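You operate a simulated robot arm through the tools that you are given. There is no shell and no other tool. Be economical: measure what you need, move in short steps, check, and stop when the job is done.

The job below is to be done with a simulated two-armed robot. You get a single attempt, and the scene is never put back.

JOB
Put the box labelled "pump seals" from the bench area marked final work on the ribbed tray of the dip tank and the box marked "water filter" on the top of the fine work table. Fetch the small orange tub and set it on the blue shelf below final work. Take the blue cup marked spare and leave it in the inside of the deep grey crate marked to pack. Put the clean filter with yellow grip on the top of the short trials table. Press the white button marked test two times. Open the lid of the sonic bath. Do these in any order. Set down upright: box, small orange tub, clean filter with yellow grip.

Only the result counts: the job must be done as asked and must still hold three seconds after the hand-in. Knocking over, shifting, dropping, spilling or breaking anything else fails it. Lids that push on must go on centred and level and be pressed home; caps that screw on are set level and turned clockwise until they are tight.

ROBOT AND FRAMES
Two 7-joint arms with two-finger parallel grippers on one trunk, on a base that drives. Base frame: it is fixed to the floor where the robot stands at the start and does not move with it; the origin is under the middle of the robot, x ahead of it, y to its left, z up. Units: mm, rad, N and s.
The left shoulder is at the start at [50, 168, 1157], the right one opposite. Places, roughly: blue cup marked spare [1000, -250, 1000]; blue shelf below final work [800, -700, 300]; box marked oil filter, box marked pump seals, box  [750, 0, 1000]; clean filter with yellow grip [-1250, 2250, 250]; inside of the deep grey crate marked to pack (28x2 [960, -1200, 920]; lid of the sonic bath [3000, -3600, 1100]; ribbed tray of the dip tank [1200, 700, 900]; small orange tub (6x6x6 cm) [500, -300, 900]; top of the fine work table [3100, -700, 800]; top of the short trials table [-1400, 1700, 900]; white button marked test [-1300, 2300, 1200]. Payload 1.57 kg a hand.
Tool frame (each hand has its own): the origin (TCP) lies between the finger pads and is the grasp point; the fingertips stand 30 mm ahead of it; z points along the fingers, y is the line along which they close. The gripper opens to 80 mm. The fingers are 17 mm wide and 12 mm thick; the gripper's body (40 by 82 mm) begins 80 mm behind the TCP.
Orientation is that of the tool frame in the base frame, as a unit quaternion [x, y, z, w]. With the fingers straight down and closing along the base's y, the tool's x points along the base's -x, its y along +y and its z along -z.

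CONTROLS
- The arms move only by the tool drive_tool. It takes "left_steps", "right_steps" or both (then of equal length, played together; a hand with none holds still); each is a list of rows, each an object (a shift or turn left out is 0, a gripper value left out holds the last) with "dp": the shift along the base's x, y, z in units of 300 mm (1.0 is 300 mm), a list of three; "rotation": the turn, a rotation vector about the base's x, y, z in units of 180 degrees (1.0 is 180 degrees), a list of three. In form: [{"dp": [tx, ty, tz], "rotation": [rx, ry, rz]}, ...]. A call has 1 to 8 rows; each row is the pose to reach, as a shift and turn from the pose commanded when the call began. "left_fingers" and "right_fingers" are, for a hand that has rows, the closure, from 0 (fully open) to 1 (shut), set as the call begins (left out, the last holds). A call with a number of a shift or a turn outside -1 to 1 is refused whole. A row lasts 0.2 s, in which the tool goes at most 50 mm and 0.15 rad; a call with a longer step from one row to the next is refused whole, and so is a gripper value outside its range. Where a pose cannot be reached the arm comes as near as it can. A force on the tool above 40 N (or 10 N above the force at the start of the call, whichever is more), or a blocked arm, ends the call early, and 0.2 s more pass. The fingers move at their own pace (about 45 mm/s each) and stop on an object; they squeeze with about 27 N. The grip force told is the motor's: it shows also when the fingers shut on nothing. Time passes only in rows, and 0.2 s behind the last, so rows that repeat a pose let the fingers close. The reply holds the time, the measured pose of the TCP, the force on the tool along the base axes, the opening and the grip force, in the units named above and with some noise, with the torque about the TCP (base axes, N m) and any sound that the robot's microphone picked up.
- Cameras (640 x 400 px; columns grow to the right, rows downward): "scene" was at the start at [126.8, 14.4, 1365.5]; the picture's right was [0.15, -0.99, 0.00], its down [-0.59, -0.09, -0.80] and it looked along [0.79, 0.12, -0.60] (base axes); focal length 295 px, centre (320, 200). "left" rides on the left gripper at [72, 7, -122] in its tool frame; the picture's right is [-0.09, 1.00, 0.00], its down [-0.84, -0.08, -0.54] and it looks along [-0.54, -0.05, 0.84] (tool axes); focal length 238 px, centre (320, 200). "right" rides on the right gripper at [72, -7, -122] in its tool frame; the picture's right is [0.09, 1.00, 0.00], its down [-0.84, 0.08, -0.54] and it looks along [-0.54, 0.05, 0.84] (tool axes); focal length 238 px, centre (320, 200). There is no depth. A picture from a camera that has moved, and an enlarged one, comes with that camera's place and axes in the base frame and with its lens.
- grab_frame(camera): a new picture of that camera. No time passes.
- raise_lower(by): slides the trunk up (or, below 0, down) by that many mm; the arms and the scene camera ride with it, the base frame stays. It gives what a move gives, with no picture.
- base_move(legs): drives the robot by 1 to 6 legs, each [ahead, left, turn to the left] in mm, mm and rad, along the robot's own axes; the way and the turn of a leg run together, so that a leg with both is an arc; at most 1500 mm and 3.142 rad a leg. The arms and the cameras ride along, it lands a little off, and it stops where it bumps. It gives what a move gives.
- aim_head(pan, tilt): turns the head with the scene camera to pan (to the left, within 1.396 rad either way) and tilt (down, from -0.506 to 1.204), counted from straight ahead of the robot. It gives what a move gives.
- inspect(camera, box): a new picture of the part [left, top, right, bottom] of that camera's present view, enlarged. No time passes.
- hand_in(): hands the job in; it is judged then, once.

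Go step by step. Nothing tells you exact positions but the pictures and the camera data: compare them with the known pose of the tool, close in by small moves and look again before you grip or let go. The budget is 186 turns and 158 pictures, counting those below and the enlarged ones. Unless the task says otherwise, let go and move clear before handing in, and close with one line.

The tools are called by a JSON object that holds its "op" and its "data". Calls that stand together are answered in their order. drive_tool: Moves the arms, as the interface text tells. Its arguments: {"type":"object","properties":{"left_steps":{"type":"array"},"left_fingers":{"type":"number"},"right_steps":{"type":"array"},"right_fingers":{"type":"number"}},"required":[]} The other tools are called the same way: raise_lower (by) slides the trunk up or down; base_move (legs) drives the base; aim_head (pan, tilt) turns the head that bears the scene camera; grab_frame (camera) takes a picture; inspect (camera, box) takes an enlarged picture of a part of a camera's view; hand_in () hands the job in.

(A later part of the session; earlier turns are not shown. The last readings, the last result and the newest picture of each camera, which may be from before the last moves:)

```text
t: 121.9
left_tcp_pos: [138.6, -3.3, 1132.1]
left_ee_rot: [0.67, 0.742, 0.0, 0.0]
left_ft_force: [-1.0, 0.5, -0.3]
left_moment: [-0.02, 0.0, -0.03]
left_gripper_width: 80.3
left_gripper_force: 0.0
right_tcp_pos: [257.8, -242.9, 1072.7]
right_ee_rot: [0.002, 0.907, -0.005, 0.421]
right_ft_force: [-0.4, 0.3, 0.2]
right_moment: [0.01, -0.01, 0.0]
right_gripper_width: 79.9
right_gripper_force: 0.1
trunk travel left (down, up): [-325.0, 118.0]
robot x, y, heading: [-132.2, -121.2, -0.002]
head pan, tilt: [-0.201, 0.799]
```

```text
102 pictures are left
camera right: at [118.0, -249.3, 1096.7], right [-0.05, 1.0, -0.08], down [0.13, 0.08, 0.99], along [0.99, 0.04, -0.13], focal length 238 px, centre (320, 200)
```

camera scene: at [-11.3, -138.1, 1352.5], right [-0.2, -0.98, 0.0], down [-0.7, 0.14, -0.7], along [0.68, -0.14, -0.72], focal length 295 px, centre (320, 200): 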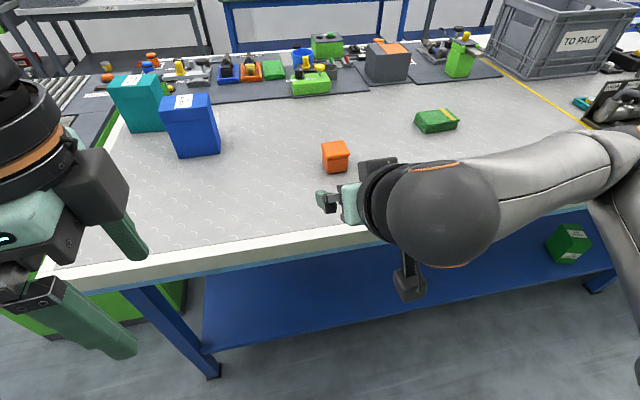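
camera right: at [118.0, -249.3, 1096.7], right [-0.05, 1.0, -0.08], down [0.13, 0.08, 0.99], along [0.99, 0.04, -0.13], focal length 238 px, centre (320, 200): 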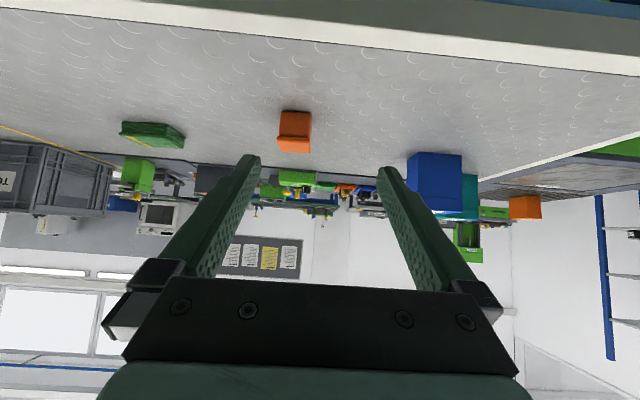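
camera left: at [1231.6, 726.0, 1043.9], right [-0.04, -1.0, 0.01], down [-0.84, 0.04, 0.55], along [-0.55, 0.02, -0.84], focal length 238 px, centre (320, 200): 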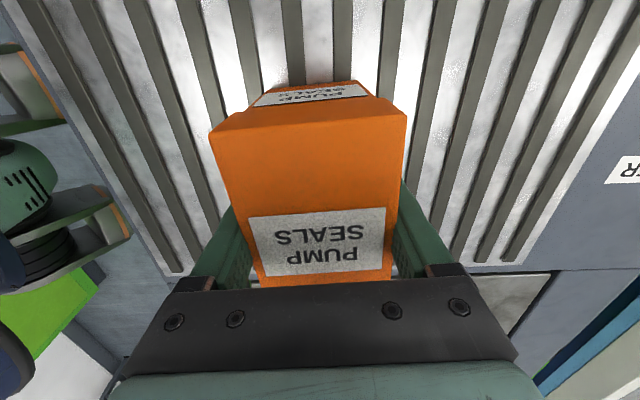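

Tub triangulates to (519,-286), bench top ≈897. Driving forward 100 mm and approaching from the front.

{"op": "base_move", "data": {"legs": [[100, 0, 0]]}}

{"op": "drive_tool", "data": {"right_steps": [{"dp": [0.06, -0.03, -0.12]}, {"dp": [0.12, -0.07, -0.24]}, {"dp": [0.18, -0.11, -0.36]}, {"dp": [0.24, -0.14, -0.44]}]}}

{"op": "grab_frame", "data": {"camera": "right"}}

```text
t: 123.1
left_tcp_pos: [240.3, -4.2, 1131.8]
left_ee_rot: [0.671, 0.741, 0.0, 0.0]
left_ft_force: [-0.2, -0.2, -0.5]
left_moment: [0.0, 0.07, 0.04]
left_gripper_width: 80.1
left_gripper_force: 0.1
right_tcp_pos: [358.1, -245.8, 1071.9]
right_ee_rot: [0.005, 0.907, -0.006, 0.421]
right_ft_force: [0.5, 0.4, -1.0]
right_moment: [-0.03, -0.01, -0.04]
right_gripper_width: 79.9
right_gripper_force: 0.1
trunk travel left (down, up): [-325.0, 118.0]
robot x, y, heading: [-34.4, -121.3, -0.006]
head pan, tilt: [-0.201, 0.799]
```

```text
t: 124.1
left_tcp_pos: [238.5, -4.4, 1132.6]
left_ee_rot: [0.671, 0.742, 0.0, 0.0]
left_ft_force: [-0.1, -0.2, -1.0]
left_moment: [0.02, 0.01, 0.0]
left_gripper_width: 79.8
left_gripper_force: 0.0
right_tcp_pos: [429.7, -288.4, 938.3]
right_ee_rot: [0.003, 0.907, -0.005, 0.421]
right_ft_force: [1.1, 0.9, 0.0]
right_moment: [-0.01, 0.0, -0.01]
right_gripper_width: 80.1
right_gripper_force: 0.2
trunk travel left (down, up): [-325.0, 118.0]
robot x, y, heading: [-32.9, -121.8, -0.007]
head pan, tilt: [-0.201, 0.799]
```

```text
101 pictures are left
camera right: at [291.0, -292.9, 962.9], right [-0.05, 1.0, -0.08], down [0.13, 0.08, 0.99], along [0.99, 0.04, -0.13], focal length 238 px, centre (320, 200)
```

right: 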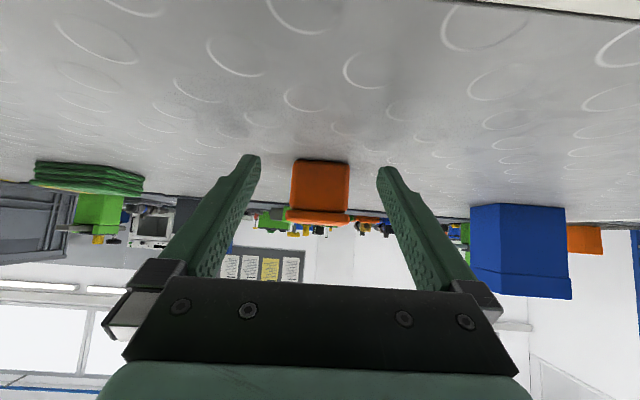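

{"op": "drive_tool", "data": {"right_steps": [{"dp": [0.1, 0, -0.01]}, {"dp": [0.2, 0, -0.01]}, {"dp": [0.285, 0, -0.01]}]}}

{"op": "drive_tool", "data": {"right_steps": [{"dp": [0, 0, 0]}, {"dp": [0, 0, 0]}, {"dp": [0, 0, 0]}, {"dp": [0, 0, 0]}], "right_fingers": 1}}

{"op": "grab_frame", "data": {"camera": "right"}}

```text
t: 124.9
left_tcp_pos: [239.4, -3.1, 1132.5]
left_ee_rot: [0.671, 0.741, 0.0, 0.0]
left_ft_force: [0.2, 0.2, -0.2]
left_moment: [0.01, 0.01, 0.0]
left_gripper_width: 80.4
left_gripper_force: 0.0
right_tcp_pos: [516.1, -288.1, 934.3]
right_ee_rot: [0.004, 0.907, -0.006, 0.422]
right_ft_force: [-1.0, -1.2, -0.1]
right_moment: [0.01, 0.02, 0.0]
right_gripper_width: 79.9
right_gripper_force: 0.2
trunk travel left (down, up): [-325.0, 118.0]
robot x, y, heading: [-31.4, -122.3, -0.003]
head pan, tilt: [-0.201, 0.799]
```

```text
t: 125.9
left_tcp_pos: [238.8, -4.7, 1132.9]
left_ee_rot: [0.671, 0.741, 0.001, 0.0]
left_ft_force: [0.1, 0.0, -1.0]
left_moment: [-0.02, 0.0, -0.02]
left_gripper_width: 79.9
left_gripper_force: 0.0
right_tcp_pos: [516.3, -287.4, 936.1]
right_ee_rot: [0.004, 0.907, -0.006, 0.422]
right_ft_force: [1.2, 1.6, 0.6]
right_moment: [-0.01, -0.01, 0.06]
right_gripper_width: 55.9
right_gripper_force: 26.8
trunk travel left (down, up): [-325.0, 118.0]
robot x, y, heading: [-29.9, -124.3, -0.004]
head pan, tilt: [-0.201, 0.799]
```

```text
100 pictures are left
camera right: at [376.7, -292.9, 959.4], right [-0.05, 1.0, -0.08], down [0.13, 0.08, 0.99], along [0.99, 0.04, -0.13], focal length 238 px, centre (320, 200)
```

right: 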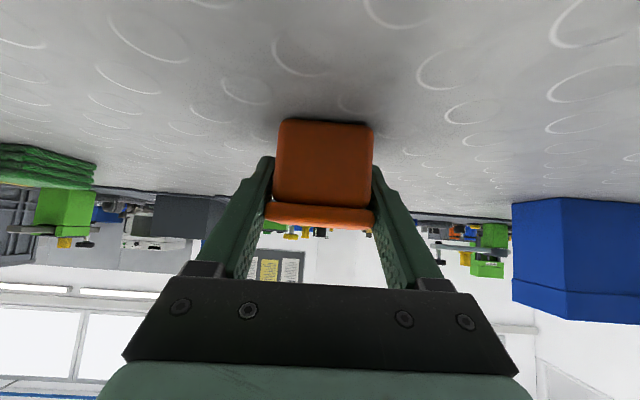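

Tub held. Lift, back away, lower the trunk and look at the shelf.

{"op": "drive_tool", "data": {"right_steps": [{"dp": [0, 0, 0.1]}, {"dp": [0, 0, 0.24]}, {"dp": [-0.08, 0, 0.34]}, {"dp": [-0.2, 0, 0.36]}, {"dp": [-0.34, 0, 0.36]}]}}

{"op": "base_move", "data": {"legs": [[-330, 0, 0]]}}

{"op": "raise_lower", "data": {"by": -320}}

{"op": "drive_tool", "data": {"right_steps": [{"dp": [0, 0, -0.16]}, {"dp": [0, 0, -0.32]}, {"dp": [0, 0, -0.48]}, {"dp": [0, 0, -0.64]}, {"dp": [0, 0, -0.78]}]}}

{"op": "grab_frame", "data": {"camera": "scene"}}

{"op": "grab_frame", "data": {"camera": "right"}}

```text
t: 127.1
left_tcp_pos: [238.6, -4.0, 1132.6]
left_ee_rot: [0.671, 0.741, -0.001, 0.0]
left_ft_force: [-0.8, -1.0, -1.1]
left_moment: [0.0, -0.01, -0.01]
left_gripper_width: 80.2
left_gripper_force: 0.0
right_tcp_pos: [413.1, -287.8, 1047.3]
right_ee_rot: [0.004, 0.906, -0.005, 0.422]
right_ft_force: [-0.5, 0.2, -0.2]
right_moment: [-0.03, -0.01, 0.03]
right_gripper_width: 55.9
right_gripper_force: 26.9
trunk travel left (down, up): [-325.0, 118.0]
robot x, y, heading: [-32.7, -119.6, -0.012]
head pan, tilt: [-0.201, 0.799]
```

```text
t: 129.3
left_tcp_pos: [-94.1, -2.3, 1132.2]
left_ee_rot: [0.671, 0.741, 0.0, 0.0]
left_ft_force: [1.0, 0.6, 0.1]
left_moment: [0.01, 0.0, 0.0]
left_gripper_width: 79.7
left_gripper_force: 0.0
right_tcp_pos: [80.6, -286.2, 1045.6]
right_ee_rot: [0.004, 0.907, -0.005, 0.42]
right_ft_force: [0.5, -0.4, -1.2]
right_moment: [0.0, -0.01, -0.01]
right_gripper_width: 55.6
right_gripper_force: 27.2
trunk travel left (down, up): [-325.0, 118.0]
robot x, y, heading: [-365.7, -121.2, -0.005]
head pan, tilt: [-0.201, 0.799]
```

```text
t: 132.4
left_tcp_pos: [-93.3, -2.1, 812.3]
left_ee_rot: [0.671, 0.742, 0.001, 0.0]
left_ft_force: [0.3, -1.2, 0.6]
left_moment: [-0.03, -0.01, 0.04]
left_gripper_width: 79.9
left_gripper_force: 0.0
right_tcp_pos: [81.7, -286.1, 725.7]
right_ee_rot: [0.004, 0.907, -0.006, 0.421]
right_ft_force: [0.5, -0.7, -1.0]
right_moment: [0.0, 0.02, 0.01]
right_gripper_width: 55.4
right_gripper_force: 27.4
trunk travel left (down, up): [-5.0, 438.0]
robot x, y, heading: [-364.4, -119.9, -0.002]
head pan, tilt: [-0.201, 0.799]
```

```text
t: 133.7
left_tcp_pos: [-94.7, -2.0, 812.8]
left_ee_rot: [0.671, 0.741, -0.001, 0.0]
left_ft_force: [-0.2, 0.4, 0.4]
left_moment: [-0.05, -0.01, -0.03]
left_gripper_width: 80.3
left_gripper_force: 0.2
right_tcp_pos: [86.2, -267.6, 504.4]
right_ee_rot: [0.005, 0.908, -0.008, 0.419]
right_ft_force: [-0.5, 0.6, -0.7]
right_moment: [0.03, -0.01, -0.01]
right_gripper_width: 55.5
right_gripper_force: 27.4
right hand out of reach, approached as far as the arm can: row 5
trunk travel left (down, up): [-5.0, 438.0]
robot x, y, heading: [-364.2, -118.6, -0.004]
head pan, tilt: [-0.201, 0.799]
```

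```text
99 pictures are left
camera scene: at [-244.2, -136.7, 1032.6], right [-0.2, -0.98, 0.0], down [-0.7, 0.15, -0.7], along [0.68, -0.14, -0.72], focal length 295 px, centre (320, 200)
```

scene: 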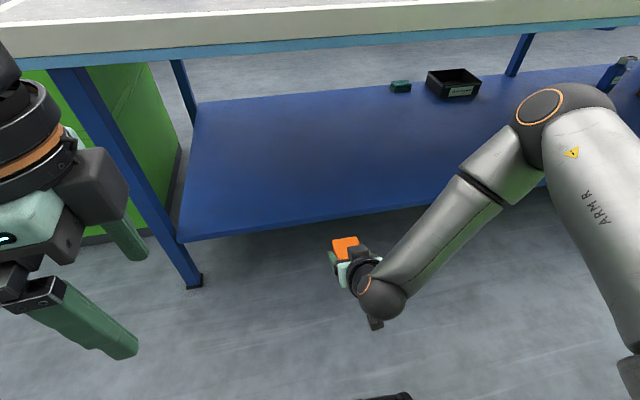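

```text
98 pictures are left
camera right: at [-52.5, -271.5, 528.6], right [-0.04, 1.0, -0.08], down [0.13, 0.09, 0.99], along [0.99, 0.03, -0.14], focal length 238 px, centre (320, 200)
```

right: 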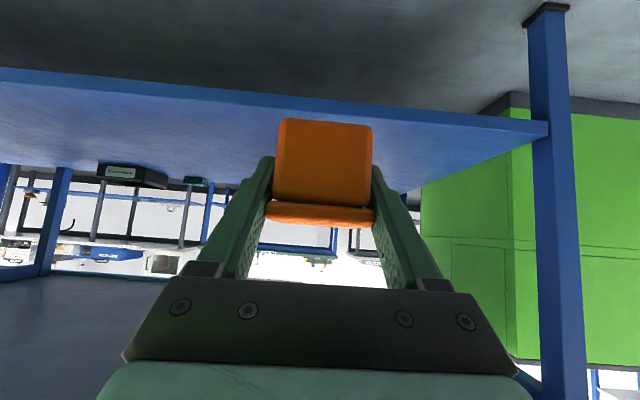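

Shelf at z≈300 with front edge x≈330. Extending forward and down in front of it, then driving in.

{"op": "drive_tool", "data": {"right_steps": [{"dp": [0.12, 0, 0.0]}, {"dp": [0.25, 0, -0.05]}, {"dp": [0.36, 0, -0.15]}, {"dp": [0.42, 0, -0.28]}, {"dp": [0.45, 0, -0.37]}]}}

{"op": "grab_frame", "data": {"camera": "scene"}}

```text
t: 134.8
left_tcp_pos: [-93.8, -2.9, 812.8]
left_ee_rot: [0.671, 0.741, 0.0, 0.0]
left_ft_force: [-0.3, 0.6, 0.6]
left_moment: [-0.01, 0.0, 0.0]
left_gripper_width: 79.8
left_gripper_force: 0.1
right_tcp_pos: [214.7, -263.6, 394.7]
right_ee_rot: [0.004, 0.909, -0.008, 0.416]
right_ft_force: [-0.6, -0.1, -1.6]
right_moment: [-0.01, 0.0, -0.03]
right_gripper_width: 55.4
right_gripper_force: 27.0
right hand out of reach, approached as far as the arm can: row 5
trunk travel left (down, up): [-5.0, 438.0]
robot x, y, heading: [-363.8, -122.6, -0.008]
head pan, tilt: [-0.201, 0.799]
```

```text
97 pictures are left
camera scene: at [-243.9, -137.1, 1032.5], right [-0.2, -0.98, 0.0], down [-0.7, 0.15, -0.7], along [0.68, -0.14, -0.72], focal length 295 px, centre (320, 200)
```

scene: 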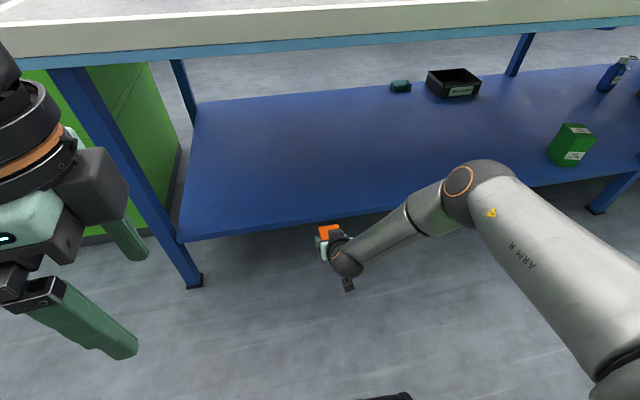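

{"op": "base_move", "data": {"legs": [[210, 0, 0]]}}

{"op": "drive_tool", "data": {"right_steps": [{"dp": [0.05, 0, -0.03]}, {"dp": [0.1, 0, -0.08]}, {"dp": [0.1, 0, -0.12]}]}}

{"op": "grab_frame", "data": {"camera": "right"}}

{"op": "grab_frame", "data": {"camera": "scene"}}

```text
t: 136.5
left_tcp_pos: [115.9, -5.0, 814.0]
left_ee_rot: [0.671, 0.741, 0.0, 0.0]
left_ft_force: [-0.1, 0.8, -0.8]
left_moment: [0.0, 0.02, -0.01]
left_gripper_width: 79.9
left_gripper_force: 0.1
right_tcp_pos: [424.5, -264.2, 394.5]
right_ee_rot: [0.005, 0.909, -0.01, 0.416]
right_ft_force: [0.0, -0.5, -1.1]
right_moment: [-0.01, 0.0, -0.03]
right_gripper_width: 55.4
right_gripper_force: 27.0
trunk travel left (down, up): [-5.0, 438.0]
robot x, y, heading: [-151.6, -124.8, -0.012]
head pan, tilt: [-0.201, 0.799]
```

```text
t: 137.3
left_tcp_pos: [115.7, -4.9, 812.9]
left_ee_rot: [0.671, 0.741, 0.0, 0.0]
left_ft_force: [0.1, 0.3, 0.2]
left_moment: [0.01, 0.01, -0.01]
left_gripper_width: 80.1
left_gripper_force: 0.1
right_tcp_pos: [453.8, -263.8, 358.8]
right_ee_rot: [0.005, 0.909, -0.009, 0.417]
right_ft_force: [-0.3, 0.9, -2.2]
right_moment: [0.02, -0.04, 0.0]
right_gripper_width: 55.7
right_gripper_force: 27.1
trunk travel left (down, up): [-5.0, 438.0]
robot x, y, heading: [-151.8, -124.3, -0.003]
head pan, tilt: [-0.201, 0.799]
```

```text
96 pictures are left
camera right: at [315.2, -269.5, 384.3], right [-0.04, 1.0, -0.08], down [0.14, 0.09, 0.99], along [0.99, 0.03, -0.14], focal length 238 px, centre (320, 200)
```

right: 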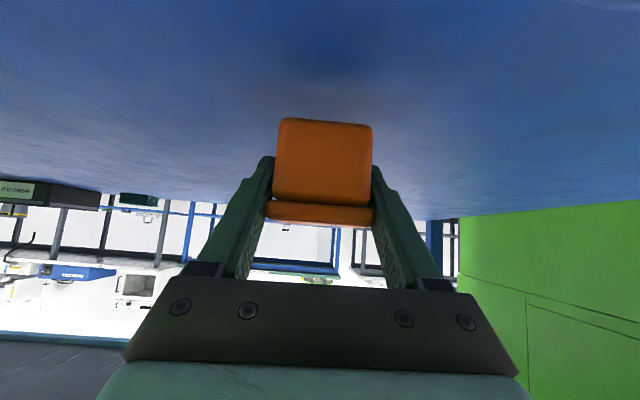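

```text
95 pictures are left
camera scene: at [-33.9, -138.1, 1032.4], right [-0.2, -0.98, 0.0], down [-0.7, 0.15, -0.7], along [0.68, -0.14, -0.72], focal length 295 px, centre (320, 200)
```

scene: 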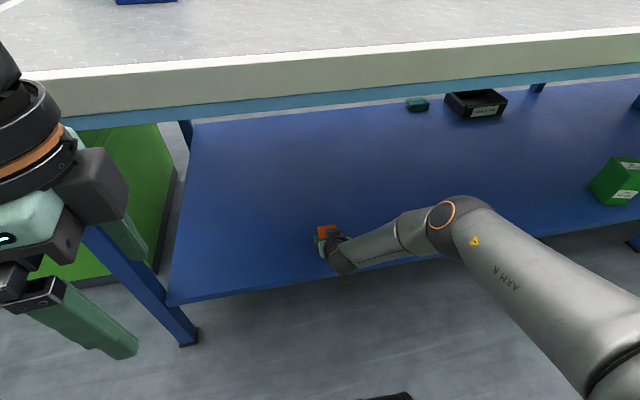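

{"op": "drive_tool", "data": {"right_steps": [{"dp": [0, 0, -0.015]}, {"dp": [0, 0, -0.03]}, {"dp": [0, 0, -0.045]}, {"dp": [0, 0, -0.06]}, {"dp": [0, 0, -0.075]}, {"dp": [0, 0, -0.09]}, {"dp": [0, 0, -0.105]}]}}

{"op": "grab_frame", "data": {"camera": "right"}}

```text
t: 138.9
left_tcp_pos: [114.3, -3.2, 813.6]
left_ee_rot: [0.671, 0.741, 0.001, 0.002]
left_ft_force: [-0.4, 0.6, -0.5]
left_moment: [0.02, 0.02, -0.01]
left_gripper_width: 80.0
left_gripper_force: 0.0
right_tcp_pos: [458.6, -263.7, 332.7]
right_ee_rot: [0.005, 0.906, -0.01, 0.423]
right_ft_force: [0.3, 1.5, 25.1]
right_moment: [0.06, 0.36, 0.07]
right_gripper_width: 55.6
right_gripper_force: 27.0
trunk travel left (down, up): [-5.0, 438.0]
robot x, y, heading: [-152.3, -123.0, -0.004]
head pan, tilt: [-0.201, 0.799]
```

```text
94 pictures are left
camera right: at [319.2, -268.4, 357.2], right [-0.04, 1.0, -0.08], down [0.12, 0.09, 0.99], along [0.99, 0.03, -0.13], focal length 238 px, centre (320, 200)
```

right: 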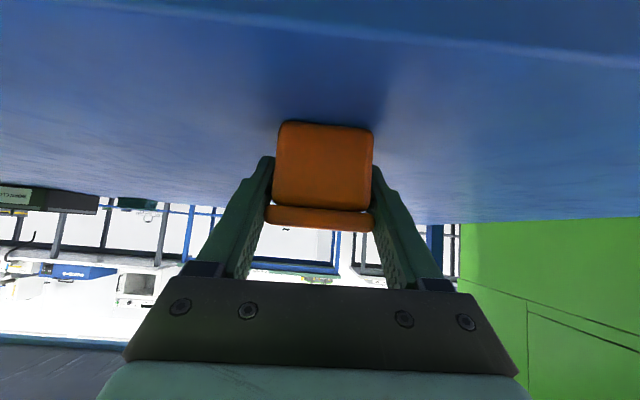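

On the shelf. Easing, releasing and drawing back.

{"op": "drive_tool", "data": {"right_steps": [{"dp": [0, 0, 0.01]}, {"dp": [0, 0, 0.01]}]}}

{"op": "drive_tool", "data": {"right_steps": [{"dp": [0, 0, 0]}, {"dp": [0, 0, 0]}, {"dp": [0, 0, 0]}, {"dp": [-0.1, 0, 0]}, {"dp": [-0.24, 0, 0]}], "right_fingers": 0}}

{"op": "grab_frame", "data": {"camera": "right"}}

```text
t: 139.5
left_tcp_pos: [114.5, -2.8, 813.9]
left_ee_rot: [0.671, 0.742, 0.0, 0.001]
left_ft_force: [-0.5, 0.1, 0.9]
left_moment: [-0.01, 0.01, 0.02]
left_gripper_width: 80.1
left_gripper_force: 0.2
right_tcp_pos: [455.6, -266.1, 332.5]
right_ee_rot: [0.005, 0.907, -0.01, 0.42]
right_ft_force: [7.3, 0.4, 17.0]
right_moment: [-0.01, -0.21, -0.02]
right_gripper_width: 55.1
right_gripper_force: 26.8
trunk travel left (down, up): [-5.0, 438.0]
robot x, y, heading: [-160.0, -120.2, -0.006]
head pan, tilt: [-0.201, 0.799]
```

```text
t: 140.7
left_tcp_pos: [115.3, -4.0, 812.6]
left_ee_rot: [0.671, 0.741, 0.0, 0.0]
left_ft_force: [0.6, -0.7, 0.5]
left_moment: [0.02, 0.03, -0.01]
left_gripper_width: 80.1
left_gripper_force: 0.0
right_tcp_pos: [397.7, -240.7, 336.8]
right_ee_rot: [0.009, 0.913, -0.019, 0.408]
right_ft_force: [-0.3, -0.2, -0.2]
right_moment: [0.03, 0.0, 0.02]
right_gripper_width: 79.8
right_gripper_force: 0.0
right hand out of reach, approached as far as the arm can: row 4, 5
trunk travel left (down, up): [-5.0, 438.0]
robot x, y, heading: [-151.9, -125.0, -0.009]
head pan, tilt: [-0.201, 0.799]
```

```text
93 pictures are left
camera right: at [258.7, -243.2, 365.0], right [-0.03, 0.99, -0.1], down [0.16, 0.1, 0.98], along [0.99, 0.01, -0.16], focal length 238 px, centre (320, 200)
```

right: 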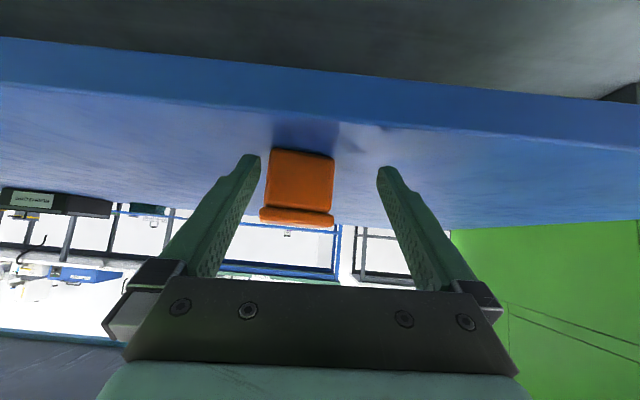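

Tub stands on the shelf. Backing out and raising; next the water filter from the bench front using the left arm with the robot turned sideways.

{"op": "base_move", "data": {"legs": [[-250, 0, 0]]}}

{"op": "raise_lower", "data": {"by": 320}}

{"op": "grab_frame", "data": {"camera": "scene"}}

```text
t: 142.5
left_tcp_pos: [-135.1, -2.9, 812.6]
left_ee_rot: [0.671, 0.741, 0.0, -0.001]
left_ft_force: [0.3, -0.5, -0.3]
left_moment: [-0.01, 0.0, 0.03]
left_gripper_width: 79.8
left_gripper_force: 0.0
right_tcp_pos: [146.4, -239.8, 337.3]
right_ee_rot: [0.008, 0.912, -0.017, 0.409]
right_ft_force: [-0.7, -0.1, 0.8]
right_moment: [-0.01, 0.01, 0.02]
right_gripper_width: 80.1
right_gripper_force: 0.1
trunk travel left (down, up): [-5.0, 438.0]
robot x, y, heading: [-405.3, -119.7, -0.009]
head pan, tilt: [-0.201, 0.799]
```

```text
t: 145.7
left_tcp_pos: [-134.9, -1.4, 1132.9]
left_ee_rot: [0.671, 0.742, 0.001, 0.0]
left_ft_force: [-0.2, 0.1, 0.6]
left_moment: [-0.01, -0.03, 0.03]
left_gripper_width: 79.9
left_gripper_force: 0.1
right_tcp_pos: [147.0, -240.1, 657.0]
right_ee_rot: [0.008, 0.913, -0.018, 0.407]
right_ft_force: [0.3, 0.9, 0.4]
right_moment: [0.02, 0.02, -0.04]
right_gripper_width: 80.0
right_gripper_force: 0.1
trunk travel left (down, up): [-325.0, 118.0]
robot x, y, heading: [-405.1, -120.7, -0.01]
head pan, tilt: [-0.201, 0.799]
```

```text
92 pictures are left
camera scene: at [-284.8, -136.9, 1352.4], right [-0.2, -0.98, 0.0], down [-0.7, 0.15, -0.7], along [0.68, -0.14, -0.72], focal length 295 px, centre (320, 200)
```

scene: 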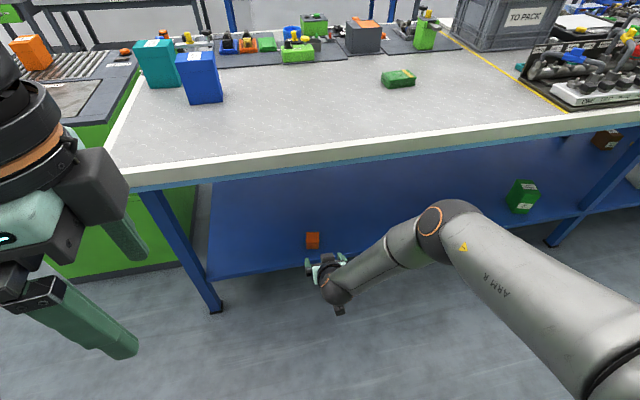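

{"op": "drive_tool", "data": {"right_steps": [{"dp": [0, 0, 0.16]}, {"dp": [0, 0, 0.32]}, {"dp": [0, 0, 0.48]}, {"dp": [0, 0, 0.64]}, {"dp": [0, 0, 0.8]}, {"dp": [0, 0, 0.96]}, {"dp": [0, 0, 1.0]}]}}

{"op": "base_move", "data": {"legs": [[0, 0, -1.3], [-172, 0, 0], [0, 505, 0]]}}

{"op": "aim_head", "data": {"pan": 1.2, "tilt": 0.6}}

{"op": "grab_frame", "data": {"camera": "scene"}}

```text
t: 147.3
left_tcp_pos: [-134.6, -2.4, 1132.2]
left_ee_rot: [0.671, 0.742, 0.0, 0.0]
left_ft_force: [-0.1, -0.5, 0.3]
left_moment: [-0.01, -0.01, 0.02]
left_gripper_width: 80.5
left_gripper_force: 0.1
right_tcp_pos: [146.5, -240.9, 957.7]
right_ee_rot: [0.008, 0.913, -0.018, 0.408]
right_ft_force: [0.2, 0.4, 1.2]
right_moment: [0.03, 0.01, -0.01]
right_gripper_width: 80.0
right_gripper_force: 0.1
trunk travel left (down, up): [-325.0, 118.0]
robot x, y, heading: [-405.2, -122.0, -0.004]
head pan, tilt: [-0.201, 0.799]
```

```text
t: 154.6
left_tcp_pos: [223.1, -49.7, 1133.4]
left_ee_rot: [0.983, 0.183, -0.001, 0.0]
left_ft_force: [0.8, 0.3, -0.2]
left_moment: [0.0, 0.01, 0.0]
left_gripper_width: 80.1
left_gripper_force: 0.2
right_tcp_pos: [69.1, -382.9, 955.6]
right_ee_rot: [0.56, 0.72, -0.262, 0.313]
right_ft_force: [1.1, -0.2, 0.1]
right_moment: [-0.01, -0.01, 0.0]
right_gripper_width: 79.9
right_gripper_force: 0.1
trunk travel left (down, up): [-325.0, 118.0]
robot x, y, heading: [38.7, 179.8, -1.305]
head pan, tilt: [-0.201, 0.799]
```

```text
t: 156.1
left_tcp_pos: [223.0, -50.0, 1132.0]
left_ee_rot: [0.983, 0.183, 0.0, 0.0]
left_ft_force: [-0.6, 0.4, -0.1]
left_moment: [-0.01, 0.0, 0.02]
left_gripper_width: 79.9
left_gripper_force: 0.1
right_tcp_pos: [70.2, -383.5, 956.4]
right_ee_rot: [0.561, 0.72, -0.262, 0.313]
right_ft_force: [0.6, -1.1, 0.8]
right_moment: [0.02, -0.03, -0.01]
right_gripper_width: 80.2
right_gripper_force: 0.1
trunk travel left (down, up): [-325.0, 118.0]
robot x, y, heading: [34.7, 177.4, -1.309]
head pan, tilt: [1.201, 0.6]
```

```text
91 pictures are left
camera scene: at [136.4, 131.6, 1369.3], right [-0.11, -0.99, 0.0], down [-0.56, 0.06, -0.83], along [0.82, -0.09, -0.56], focal length 295 px, centre (320, 200)
```

scene: 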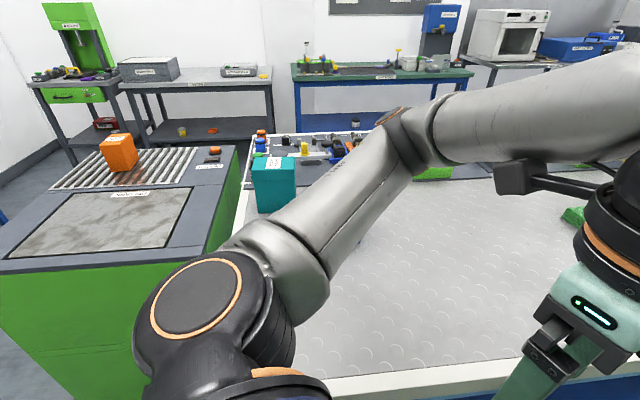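

{"op": "drive_tool", "data": {"left_steps": [{"dp": [0.13, 0.05, 0.03], "rotation": [0, 0, 0.03]}, {"dp": [0.27, 0.1, 0.06], "rotation": [0, 0, 0.06]}, {"dp": [0.41, 0.15, 0.08], "rotation": [0, 0, 0.09]}, {"dp": [0.55, 0.2, 0.08], "rotation": [0, 0, 0.12]}, {"dp": [0.69, 0.25, 0.08], "rotation": [0, 0, 0.15]}, {"dp": [0.83, 0.31, 0.08], "rotation": [0, 0, 0.18]}, {"dp": [0.97, 0.37, 0.08], "rotation": [0, 0, 0.21]}]}}

{"op": "drive_tool", "data": {"left_steps": [{"dp": [0.13, 0.06, 0], "rotation": [0, 0, 0.03]}, {"dp": [0.26, 0.12, 0], "rotation": [0, 0, 0.06]}, {"dp": [0.4, 0.18, 0], "rotation": [0, 0, 0.09]}, {"dp": [0.54, 0.24, 0], "rotation": [0, 0, 0.12]}, {"dp": [0.68, 0.3, 0], "rotation": [0, 0, 0.15]}, {"dp": [0.82, 0.36, 0], "rotation": [0, 0, 0.174]}]}}

{"op": "grab_frame", "data": {"camera": "left"}}

{"op": "grab_frame", "data": {"camera": "scene"}}

```text
t: 157.7
left_tcp_pos: [492.7, -5.3, 1139.4]
left_ee_rot: [0.87, 0.492, -0.001, 0.0]
left_ft_force: [-0.1, -0.6, 0.0]
left_moment: [0.0, 0.01, -0.01]
left_gripper_width: 80.1
left_gripper_force: 0.1
left hand out of reach, approached as far as the arm can: row 5, 6, 7
right_tcp_pos: [68.3, -383.4, 956.3]
right_ee_rot: [0.56, 0.72, -0.262, 0.313]
right_ft_force: [0.3, 0.1, 0.7]
right_moment: [-0.01, 0.02, 0.03]
right_gripper_width: 80.0
right_gripper_force: 0.1
trunk travel left (down, up): [-325.0, 118.0]
robot x, y, heading: [42.0, 179.0, -1.307]
head pan, tilt: [1.201, 0.6]
```

```text
t: 159.1
left_tcp_pos: [768.3, 85.2, 1136.8]
left_ee_rot: [0.706, 0.708, -0.001, 0.001]
left_ft_force: [-0.1, -0.1, -0.6]
left_moment: [0.0, 0.01, -0.04]
left_gripper_width: 79.9
left_gripper_force: 0.0
left hand out of reach, approached as far as the arm can: row 1, 2, 3, 4, 5, 6
right_tcp_pos: [70.2, -382.8, 957.3]
right_ee_rot: [0.559, 0.721, -0.263, 0.314]
right_ft_force: [-0.9, 0.0, 0.0]
right_moment: [0.02, 0.02, 0.02]
right_gripper_width: 79.9
right_gripper_force: 0.0
trunk travel left (down, up): [-325.0, 118.0]
robot x, y, heading: [36.0, 177.3, -1.305]
head pan, tilt: [1.201, 0.6]
```

```text
90 pictures are left
camera left: at [775.7, 157.7, 1257.6], right [1.0, -0.09, 0.0], down [-0.07, -0.84, 0.54], along [-0.05, -0.54, -0.84], focal length 238 px, centre (320, 200)
```

left: 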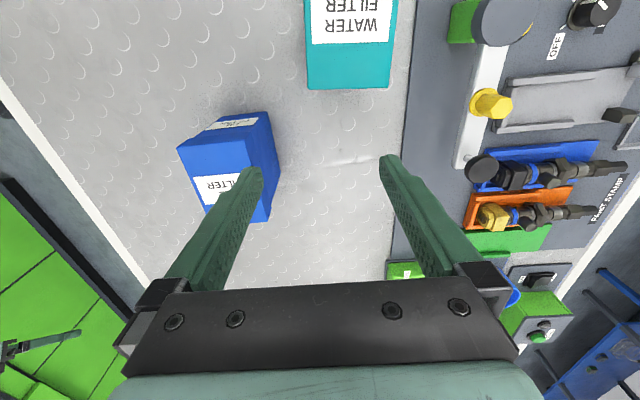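

```text
89 pictures are left
camera scene: at [137.4, 132.5, 1369.2], right [-0.11, -0.99, 0.0], down [-0.56, 0.06, -0.82], along [0.82, -0.09, -0.57], focal length 295 px, centre (320, 200)
```

scene: 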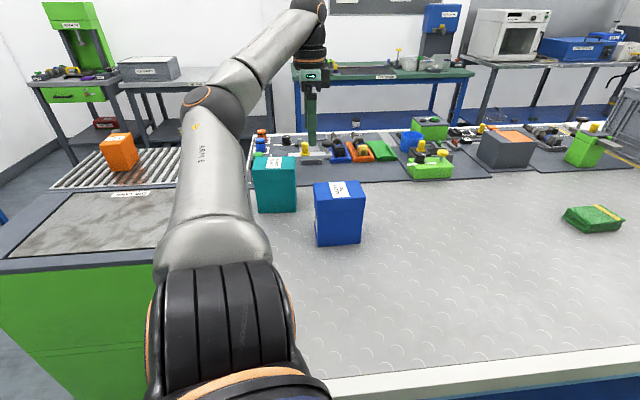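

{"op": "inspect", "data": {"camera": "left", "box": [260, 0, 460, 120]}}

{"op": "inspect", "data": {"camera": "scene", "box": [230, 130, 390, 260]}}

```text
3.20 times, centred on (360, 60) of left
camera zoom: at [775.7, 157.7, 1257.6], right [1.0, -0.09, 0.0], down [-0.07, -0.84, 0.54], along [-0.05, -0.54, -0.84], focal length 763 px, centre (192, 648)
```

zoom: 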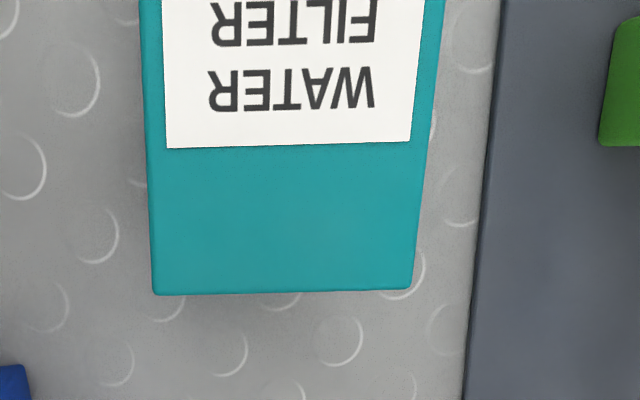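

```text
3.08 times, centred on (310, 195) of scene
camera zoom: at [137.4, 132.5, 1369.2], right [-0.11, -0.99, 0.0], down [-0.56, 0.06, -0.82], along [0.82, -0.09, -0.57], focal length 907 px, centre (351, 215)
```

zoom: 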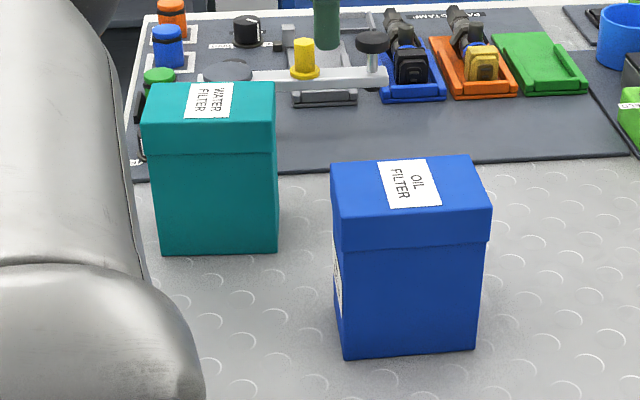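

{"op": "drive_tool", "data": {"left_steps": [{"dp": [0, 0, -0.05], "rotation": [0, 0, -0.012]}, {"dp": [0, 0, -0.1], "rotation": [0, 0, -0.024]}]}}

```text
t: 159.7
left_tcp_pos: [766.4, 84.6, 1107.4]
left_ee_rot: [0.732, 0.681, 0.0, 0.0]
left_ft_force: [-0.4, 0.1, -0.9]
left_moment: [0.01, -0.01, 0.01]
left_gripper_width: 80.1
left_gripper_force: 0.1
right_tcp_pos: [69.4, -382.5, 955.0]
right_ee_rot: [0.56, 0.721, -0.262, 0.314]
right_ft_force: [0.1, 1.0, -0.4]
right_moment: [0.01, 0.01, -0.02]
right_gripper_width: 80.0
right_gripper_force: 0.1
trunk travel left (down, up): [-325.0, 118.0]
robot x, y, heading: [38.9, 174.6, -1.312]
head pan, tilt: [1.201, 0.6]
```

{"op": "drive_tool", "data": {"left_steps": [{"dp": [0.04, 0.14, 0]}, {"dp": [0.09, 0.22, -0.03]}, {"dp": [0.12, 0.293, -0.06]}]}}

{"op": "grab_frame", "data": {"camera": "left"}}

```text
t: 160.5
left_tcp_pos: [812.1, 169.4, 1087.1]
left_ee_rot: [0.732, 0.681, -0.001, 0.0]
left_ft_force: [-0.4, -0.4, -0.3]
left_moment: [0.03, -0.03, -0.02]
left_gripper_width: 80.1
left_gripper_force: 0.1
left hand out of reach, approached as far as the arm can: row 1, 2, 3
right_tcp_pos: [68.9, -382.7, 955.0]
right_ee_rot: [0.56, 0.721, -0.262, 0.314]
right_ft_force: [0.7, 0.0, -0.3]
right_moment: [-0.02, 0.01, 0.02]
right_gripper_width: 80.0
right_gripper_force: 0.0
trunk travel left (down, up): [-325.0, 118.0]
robot x, y, heading: [37.1, 180.1, -1.305]
head pan, tilt: [1.201, 0.6]
```

```text
86 pictures are left
camera left: at [824.7, 240.3, 1209.6], right [0.99, -0.16, 0.0], down [-0.14, -0.83, 0.54], along [-0.09, -0.54, -0.84], focal length 238 px, centre (320, 200)
```

left: 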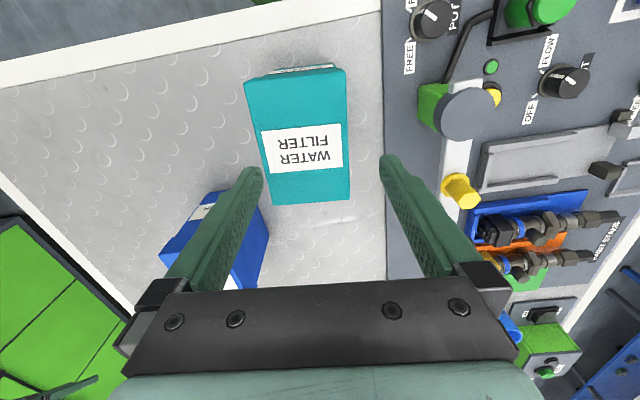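

{"op": "drive_tool", "data": {"left_steps": [{"dp": [-0.04, 0.013, -0.03], "rotation": [0, 0, -0.005]}, {"dp": [-0.04, 0.013, -0.06], "rotation": [0, 0, -0.005]}]}}

{"op": "grab_frame", "data": {"camera": "left"}}

{"op": "inspect", "data": {"camera": "scene", "box": [200, 80, 380, 220]}}

```text
t: 161.1
left_tcp_pos: [811.7, 168.7, 1069.7]
left_ee_rot: [0.737, 0.676, -0.001, 0.001]
left_ft_force: [0.8, 1.0, 0.1]
left_moment: [-0.03, -0.03, 0.02]
left_gripper_width: 79.8
left_gripper_force: 0.1
left hand out of reach, approached as far as the arm can: row 1, 2
right_tcp_pos: [68.5, -383.2, 956.3]
right_ee_rot: [0.56, 0.721, -0.261, 0.314]
right_ft_force: [-0.5, -0.3, 0.3]
right_moment: [0.03, 0.01, 0.02]
right_gripper_width: 80.2
right_gripper_force: 0.1
trunk travel left (down, up): [-325.0, 118.0]
robot x, y, heading: [38.4, 181.0, -1.306]
head pan, tilt: [1.201, 0.6]
```

```text
85 pictures are left
camera left: at [825.1, 240.0, 1191.3], right [0.98, -0.18, 0.0], down [-0.15, -0.83, 0.54], along [-0.1, -0.53, -0.84], focal length 238 px, centre (320, 200)
```

left: 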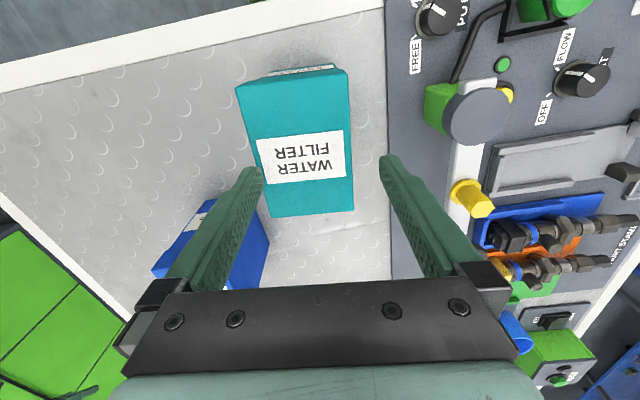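

```text
2.86 times, centred on (290, 150) of scene
camera zoom: at [136.4, 131.7, 1369.3], right [-0.11, -0.99, 0.0], down [-0.56, 0.06, -0.83], along [0.82, -0.09, -0.56], focal length 842 px, centre (406, 343)
```

zoom: 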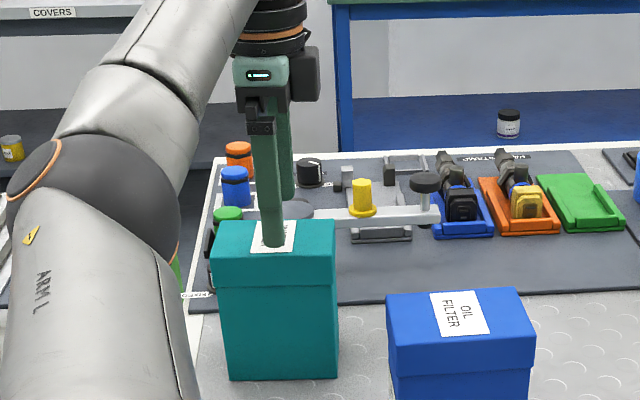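

The arm won't shift in -x here, so I'll nudge the base instead.

{"op": "base_move", "data": {"legs": [[-7, -11, 0]]}}

{"op": "grab_frame", "data": {"camera": "left"}}

```text
t: 161.8
left_tcp_pos: [799.1, 173.4, 1069.5]
left_ee_rot: [0.737, 0.675, 0.0, 0.0]
left_ft_force: [-0.5, -0.1, -0.1]
left_moment: [0.01, 0.0, 0.03]
left_gripper_width: 80.2
left_gripper_force: 0.1
right_tcp_pos: [56.8, -378.9, 956.4]
right_ee_rot: [0.561, 0.72, -0.262, 0.314]
right_ft_force: [-0.9, -0.2, -0.4]
right_moment: [-0.01, -0.01, 0.01]
right_gripper_width: 79.9
right_gripper_force: 0.0
trunk travel left (down, up): [-325.0, 118.0]
robot x, y, heading: [26.4, 181.6, -1.304]
head pan, tilt: [1.201, 0.6]
```

```text
83 pictures are left
camera left: at [812.2, 244.0, 1191.9], right [0.98, -0.18, 0.0], down [-0.15, -0.83, 0.54], along [-0.1, -0.53, -0.84], focal length 238 px, centre (320, 200)
```

left: 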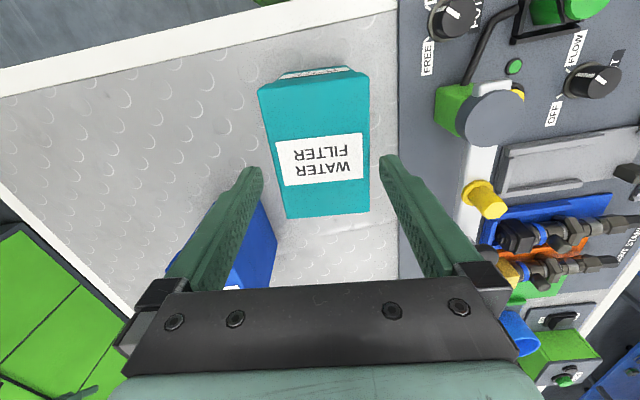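

Centered now. Descending.

{"op": "drive_tool", "data": {"left_steps": [{"dp": [0, 0, -0.05]}, {"dp": [0, 0, -0.1]}]}}

{"op": "grab_frame", "data": {"camera": "left"}}

```text
t: 162.4
left_tcp_pos: [800.0, 173.4, 1038.4]
left_ee_rot: [0.737, 0.675, 0.0, 0.0]
left_ft_force: [0.5, -0.3, 0.0]
left_moment: [0.0, -0.01, 0.03]
left_gripper_width: 79.8
left_gripper_force: 0.0
right_tcp_pos: [56.9, -379.7, 955.7]
right_ee_rot: [0.561, 0.72, -0.263, 0.313]
right_ft_force: [0.0, -0.2, 0.6]
right_moment: [-0.05, -0.01, -0.03]
right_gripper_width: 79.9
right_gripper_force: 0.1
trunk travel left (down, up): [-325.0, 118.0]
robot x, y, heading: [28.3, 181.1, -1.305]
head pan, tilt: [1.201, 0.6]
```

```text
82 pictures are left
camera left: at [813.4, 244.6, 1160.0], right [0.98, -0.18, 0.0], down [-0.15, -0.83, 0.54], along [-0.1, -0.53, -0.84], focal length 238 px, centre (320, 200)
```

left: 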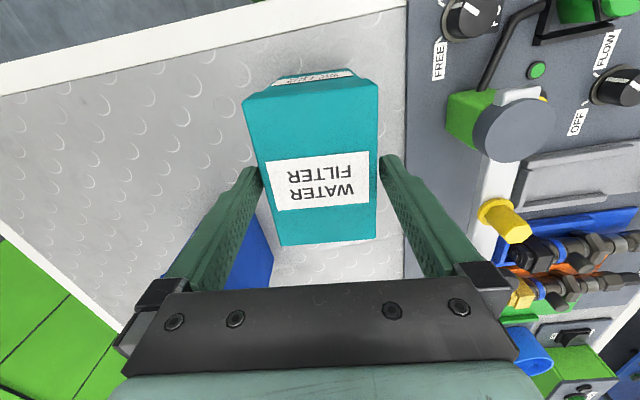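

{"op": "drive_tool", "data": {"left_steps": [{"dp": [0, 0, -0.04]}, {"dp": [0, 0, -0.08]}, {"dp": [0, 0, -0.12]}, {"dp": [0, 0, -0.16]}]}}

{"op": "drive_tool", "data": {"left_steps": [{"dp": [0, 0, 0]}, {"dp": [0, 0, 0]}, {"dp": [0, 0, 0]}], "left_fingers": 1}}

{"op": "grab_frame", "data": {"camera": "left"}}

```text
t: 163.4
left_tcp_pos: [799.2, 171.7, 992.6]
left_ee_rot: [0.738, 0.675, 0.0, 0.001]
left_ft_force: [0.1, -0.4, 0.2]
left_moment: [0.0, -0.02, -0.01]
left_gripper_width: 80.0
left_gripper_force: 0.1
right_tcp_pos: [56.8, -379.1, 955.8]
right_ee_rot: [0.56, 0.72, -0.262, 0.314]
right_ft_force: [-0.2, -0.3, 0.0]
right_moment: [-0.01, -0.01, 0.02]
right_gripper_width: 80.1
right_gripper_force: 0.1
trunk travel left (down, up): [-325.0, 118.0]
robot x, y, heading: [23.1, 182.1, -1.303]
head pan, tilt: [1.201, 0.6]
```

```text
t: 164.2
left_tcp_pos: [798.8, 172.9, 992.6]
left_ee_rot: [0.738, 0.675, -0.001, -0.001]
left_ft_force: [3.6, -0.8, 1.4]
left_moment: [-0.1, -0.15, 0.08]
left_gripper_width: 68.1
left_gripper_force: 26.4
right_tcp_pos: [57.6, -379.3, 956.2]
right_ee_rot: [0.56, 0.721, -0.262, 0.313]
right_ft_force: [-0.3, 0.8, -0.5]
right_moment: [0.0, -0.03, -0.01]
right_gripper_width: 80.2
right_gripper_force: 0.0
trunk travel left (down, up): [-325.0, 118.0]
robot x, y, heading: [24.7, 180.4, -1.306]
head pan, tilt: [1.201, 0.6]
```

```text
81 pictures are left
camera left: at [812.9, 243.8, 1113.7], right [0.98, -0.18, 0.0], down [-0.15, -0.83, 0.54], along [-0.1, -0.53, -0.84], focal length 238 px, centre (320, 200)
```

left: 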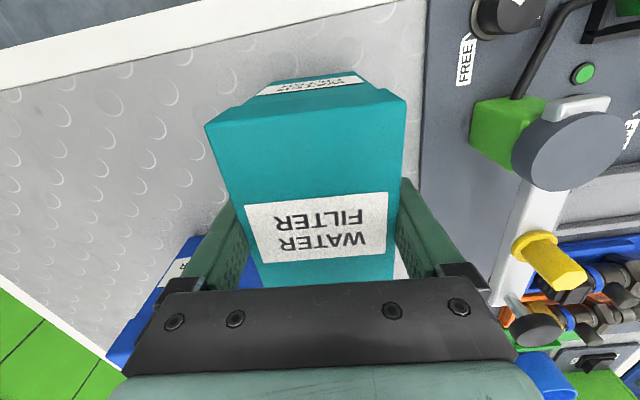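

{"op": "drive_tool", "data": {"left_steps": [{"dp": [0, 0, 0.05]}, {"dp": [0, 0, 0.15]}, {"dp": [0, 0, 0.25]}, {"dp": [0, 0, 0.33]}]}}

{"op": "grab_frame", "data": {"camera": "scene"}}

```text
t: 165.2
left_tcp_pos: [797.2, 180.3, 1059.5]
left_ee_rot: [0.733, 0.68, -0.008, -0.004]
left_ft_force: [-0.1, 0.1, -2.7]
left_moment: [0.01, -0.02, 0.0]
left_gripper_width: 68.3
left_gripper_force: 27.1
left hand out of reach, approached as far as the arm can: row 4
right_tcp_pos: [56.3, -380.1, 955.6]
right_ee_rot: [0.56, 0.72, -0.263, 0.314]
right_ft_force: [0.1, -0.2, 0.1]
right_moment: [-0.01, 0.0, -0.01]
right_gripper_width: 80.2
right_gripper_force: 0.1
trunk travel left (down, up): [-325.0, 118.0]
robot x, y, heading: [23.1, 179.6, -1.307]
head pan, tilt: [1.201, 0.6]
```

```text
80 pictures are left
camera scene: at [124.6, 135.5, 1369.2], right [-0.11, -0.99, 0.0], down [-0.56, 0.06, -0.82], along [0.82, -0.09, -0.57], focal length 295 px, centre (320, 200)
```

scene: 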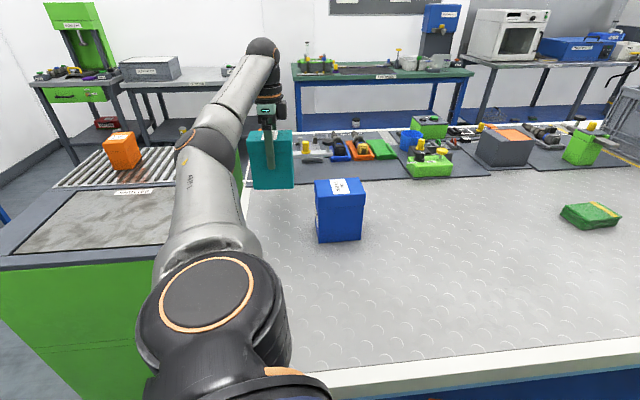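

{"op": "raise_lower", "data": {"by": 100}}

{"op": "base_move", "data": {"legs": [[-157, -424, 0], [0, 0, 1.305]]}}

{"op": "drive_tool", "data": {"left_steps": [{"dp": [0.07, -0.14, 0]}, {"dp": [0.14, -0.28, 0]}, {"dp": [0.21, -0.42, 0]}, {"dp": [0.28, -0.56, 0]}, {"dp": [0.35, -0.7, 0]}, {"dp": [0.42, -0.84, 0]}, {"dp": [0.49, -0.98, 0]}]}}

{"op": "grab_frame", "data": {"camera": "left"}}

```text
t: 166.6
left_tcp_pos: [797.7, 179.8, 1160.1]
left_ee_rot: [0.732, 0.681, -0.01, -0.005]
left_ft_force: [0.2, 0.4, -2.3]
left_moment: [-0.01, 0.01, -0.02]
left_gripper_width: 68.1
left_gripper_force: 27.0
right_tcp_pos: [56.8, -380.5, 1056.0]
right_ee_rot: [0.56, 0.72, -0.263, 0.314]
right_ft_force: [-0.2, -0.1, 0.0]
right_moment: [-0.01, 0.02, 0.01]
right_gripper_width: 79.8
right_gripper_force: 0.1
trunk travel left (down, up): [-425.0, 18.0]
robot x, y, heading: [28.2, 180.0, -1.307]
head pan, tilt: [1.201, 0.6]
```

```text
t: 172.5
left_tcp_pos: [-192.5, 960.1, 1160.3]
left_ee_rot: [0.189, 0.982, -0.009, 0.002]
left_ft_force: [0.2, -0.6, -2.4]
left_moment: [0.0, 0.0, -0.03]
left_gripper_width: 68.1
left_gripper_force: 27.0
right_tcp_pos: [116.1, 84.9, 1055.1]
right_ee_rot: [0.026, 0.912, -0.026, 0.408]
right_ft_force: [0.8, -0.8, -0.7]
right_moment: [-0.02, 0.0, 0.04]
right_gripper_width: 79.9
right_gripper_force: 0.0
trunk travel left (down, up): [-425.0, 18.0]
robot x, y, heading: [-429.1, 223.8, -0.037]
head pan, tilt: [1.201, 0.6]
```

```text
t: 174.1
left_tcp_pos: [-44.7, 664.6, 1159.1]
left_ee_rot: [0.188, 0.982, -0.009, 0.0]
left_ft_force: [0.6, 0.5, -2.2]
left_moment: [-0.01, -0.01, -0.01]
left_gripper_width: 68.2
left_gripper_force: 27.0
right_tcp_pos: [116.9, 83.6, 1056.3]
right_ee_rot: [0.026, 0.912, -0.026, 0.407]
right_ft_force: [-0.2, -1.1, 0.3]
right_moment: [0.02, -0.03, -0.01]
right_gripper_width: 80.1
right_gripper_force: 0.1
trunk travel left (down, up): [-425.0, 18.0]
robot x, y, heading: [-427.7, 219.9, -0.041]
head pan, tilt: [1.201, 0.6]
```

```text
79 pictures are left
camera left: at [-108.3, 700.8, 1281.2], right [0.45, 0.89, -0.02], down [0.75, -0.37, 0.55], along [0.48, -0.26, -0.84], focal length 238 px, centre (320, 200)
```

left: 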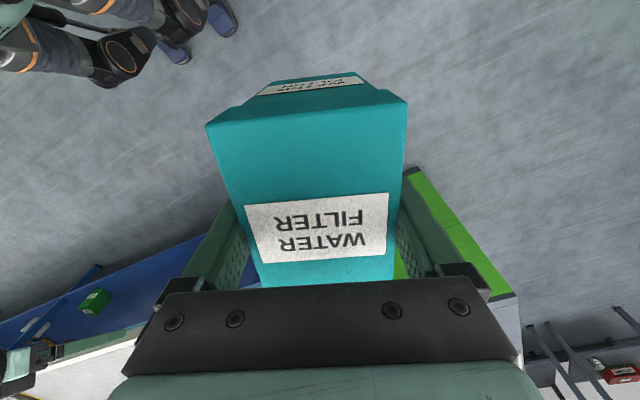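

{"op": "drive_tool", "data": {"left_steps": [{"dp": [0.0, -0.15, 0]}, {"dp": [0.0, -0.3, 0]}, {"dp": [0.0, -0.45, 0]}, {"dp": [0.0, -0.6, 0]}, {"dp": [0.0, -0.75, 0]}]}}

{"op": "base_move", "data": {"legs": [[0, 0, 0.04], [0, 1110, 0], [1200, 0, 0], [1150, 0, 0]]}}

{"op": "aim_head", "data": {"pan": -0.7, "tilt": 0.4}}

{"op": "grab_frame", "data": {"camera": "scene"}}

```text
t: 175.3
left_tcp_pos: [-43.0, 438.8, 1164.1]
left_ee_rot: [0.19, 0.982, -0.009, 0.002]
left_ft_force: [0.2, -0.7, -2.3]
left_moment: [-0.02, 0.0, 0.03]
left_gripper_width: 67.9
left_gripper_force: 26.8
right_tcp_pos: [118.2, 83.2, 1056.0]
right_ee_rot: [0.026, 0.912, -0.025, 0.408]
right_ft_force: [0.6, -0.6, -0.4]
right_moment: [0.01, -0.03, 0.03]
right_gripper_width: 79.7
right_gripper_force: 0.0
trunk travel left (down, up): [-425.0, 18.0]
robot x, y, heading: [-429.0, 220.7, -0.039]
head pan, tilt: [1.201, 0.6]
```

```text
t: 192.4
left_tcp_pos: [2274.4, 1544.3, 1162.8]
left_ee_rot: [0.174, 0.985, -0.01, 0.002]
left_ft_force: [-0.5, -0.4, -1.7]
left_moment: [0.05, 0.01, -0.01]
left_gripper_width: 67.8
left_gripper_force: 26.7
right_tcp_pos: [2446.3, 1195.9, 1055.8]
right_ee_rot: [0.013, 0.913, -0.02, 0.408]
right_ft_force: [-0.4, -0.4, 0.1]
right_moment: [0.0, 0.03, -0.03]
right_gripper_width: 80.1
right_gripper_force: 0.1
trunk travel left (down, up): [-425.0, 18.0]
robot x, y, heading: [1899.5, 1321.7, -0.015]
head pan, tilt: [1.201, 0.6]
```

```text
t: 194.2
left_tcp_pos: [2275.0, 1544.1, 1162.7]
left_ee_rot: [0.175, 0.985, -0.011, 0.003]
left_ft_force: [0.2, 0.1, -1.7]
left_moment: [0.01, -0.03, 0.02]
left_gripper_width: 68.1
left_gripper_force: 26.8
right_tcp_pos: [2446.8, 1194.3, 1055.9]
right_ee_rot: [0.014, 0.913, -0.021, 0.408]
right_ft_force: [1.6, -0.1, 0.5]
right_moment: [0.03, -0.07, 0.03]
right_gripper_width: 80.0
right_gripper_force: 0.0
trunk travel left (down, up): [-425.0, 18.0]
robot x, y, heading: [1898.4, 1319.9, -0.014]
head pan, tilt: [-0.7, 0.4]
```

```text
78 pictures are left
camera scene: at [2008.4, 1258.6, 1487.5], right [-0.65, -0.76, 0.0], down [-0.29, 0.25, -0.92], along [0.7, -0.6, -0.39], focal length 295 px, centre (320, 200)
```

scene: 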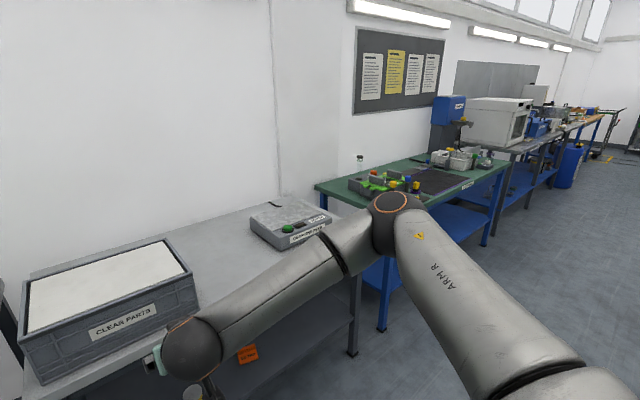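

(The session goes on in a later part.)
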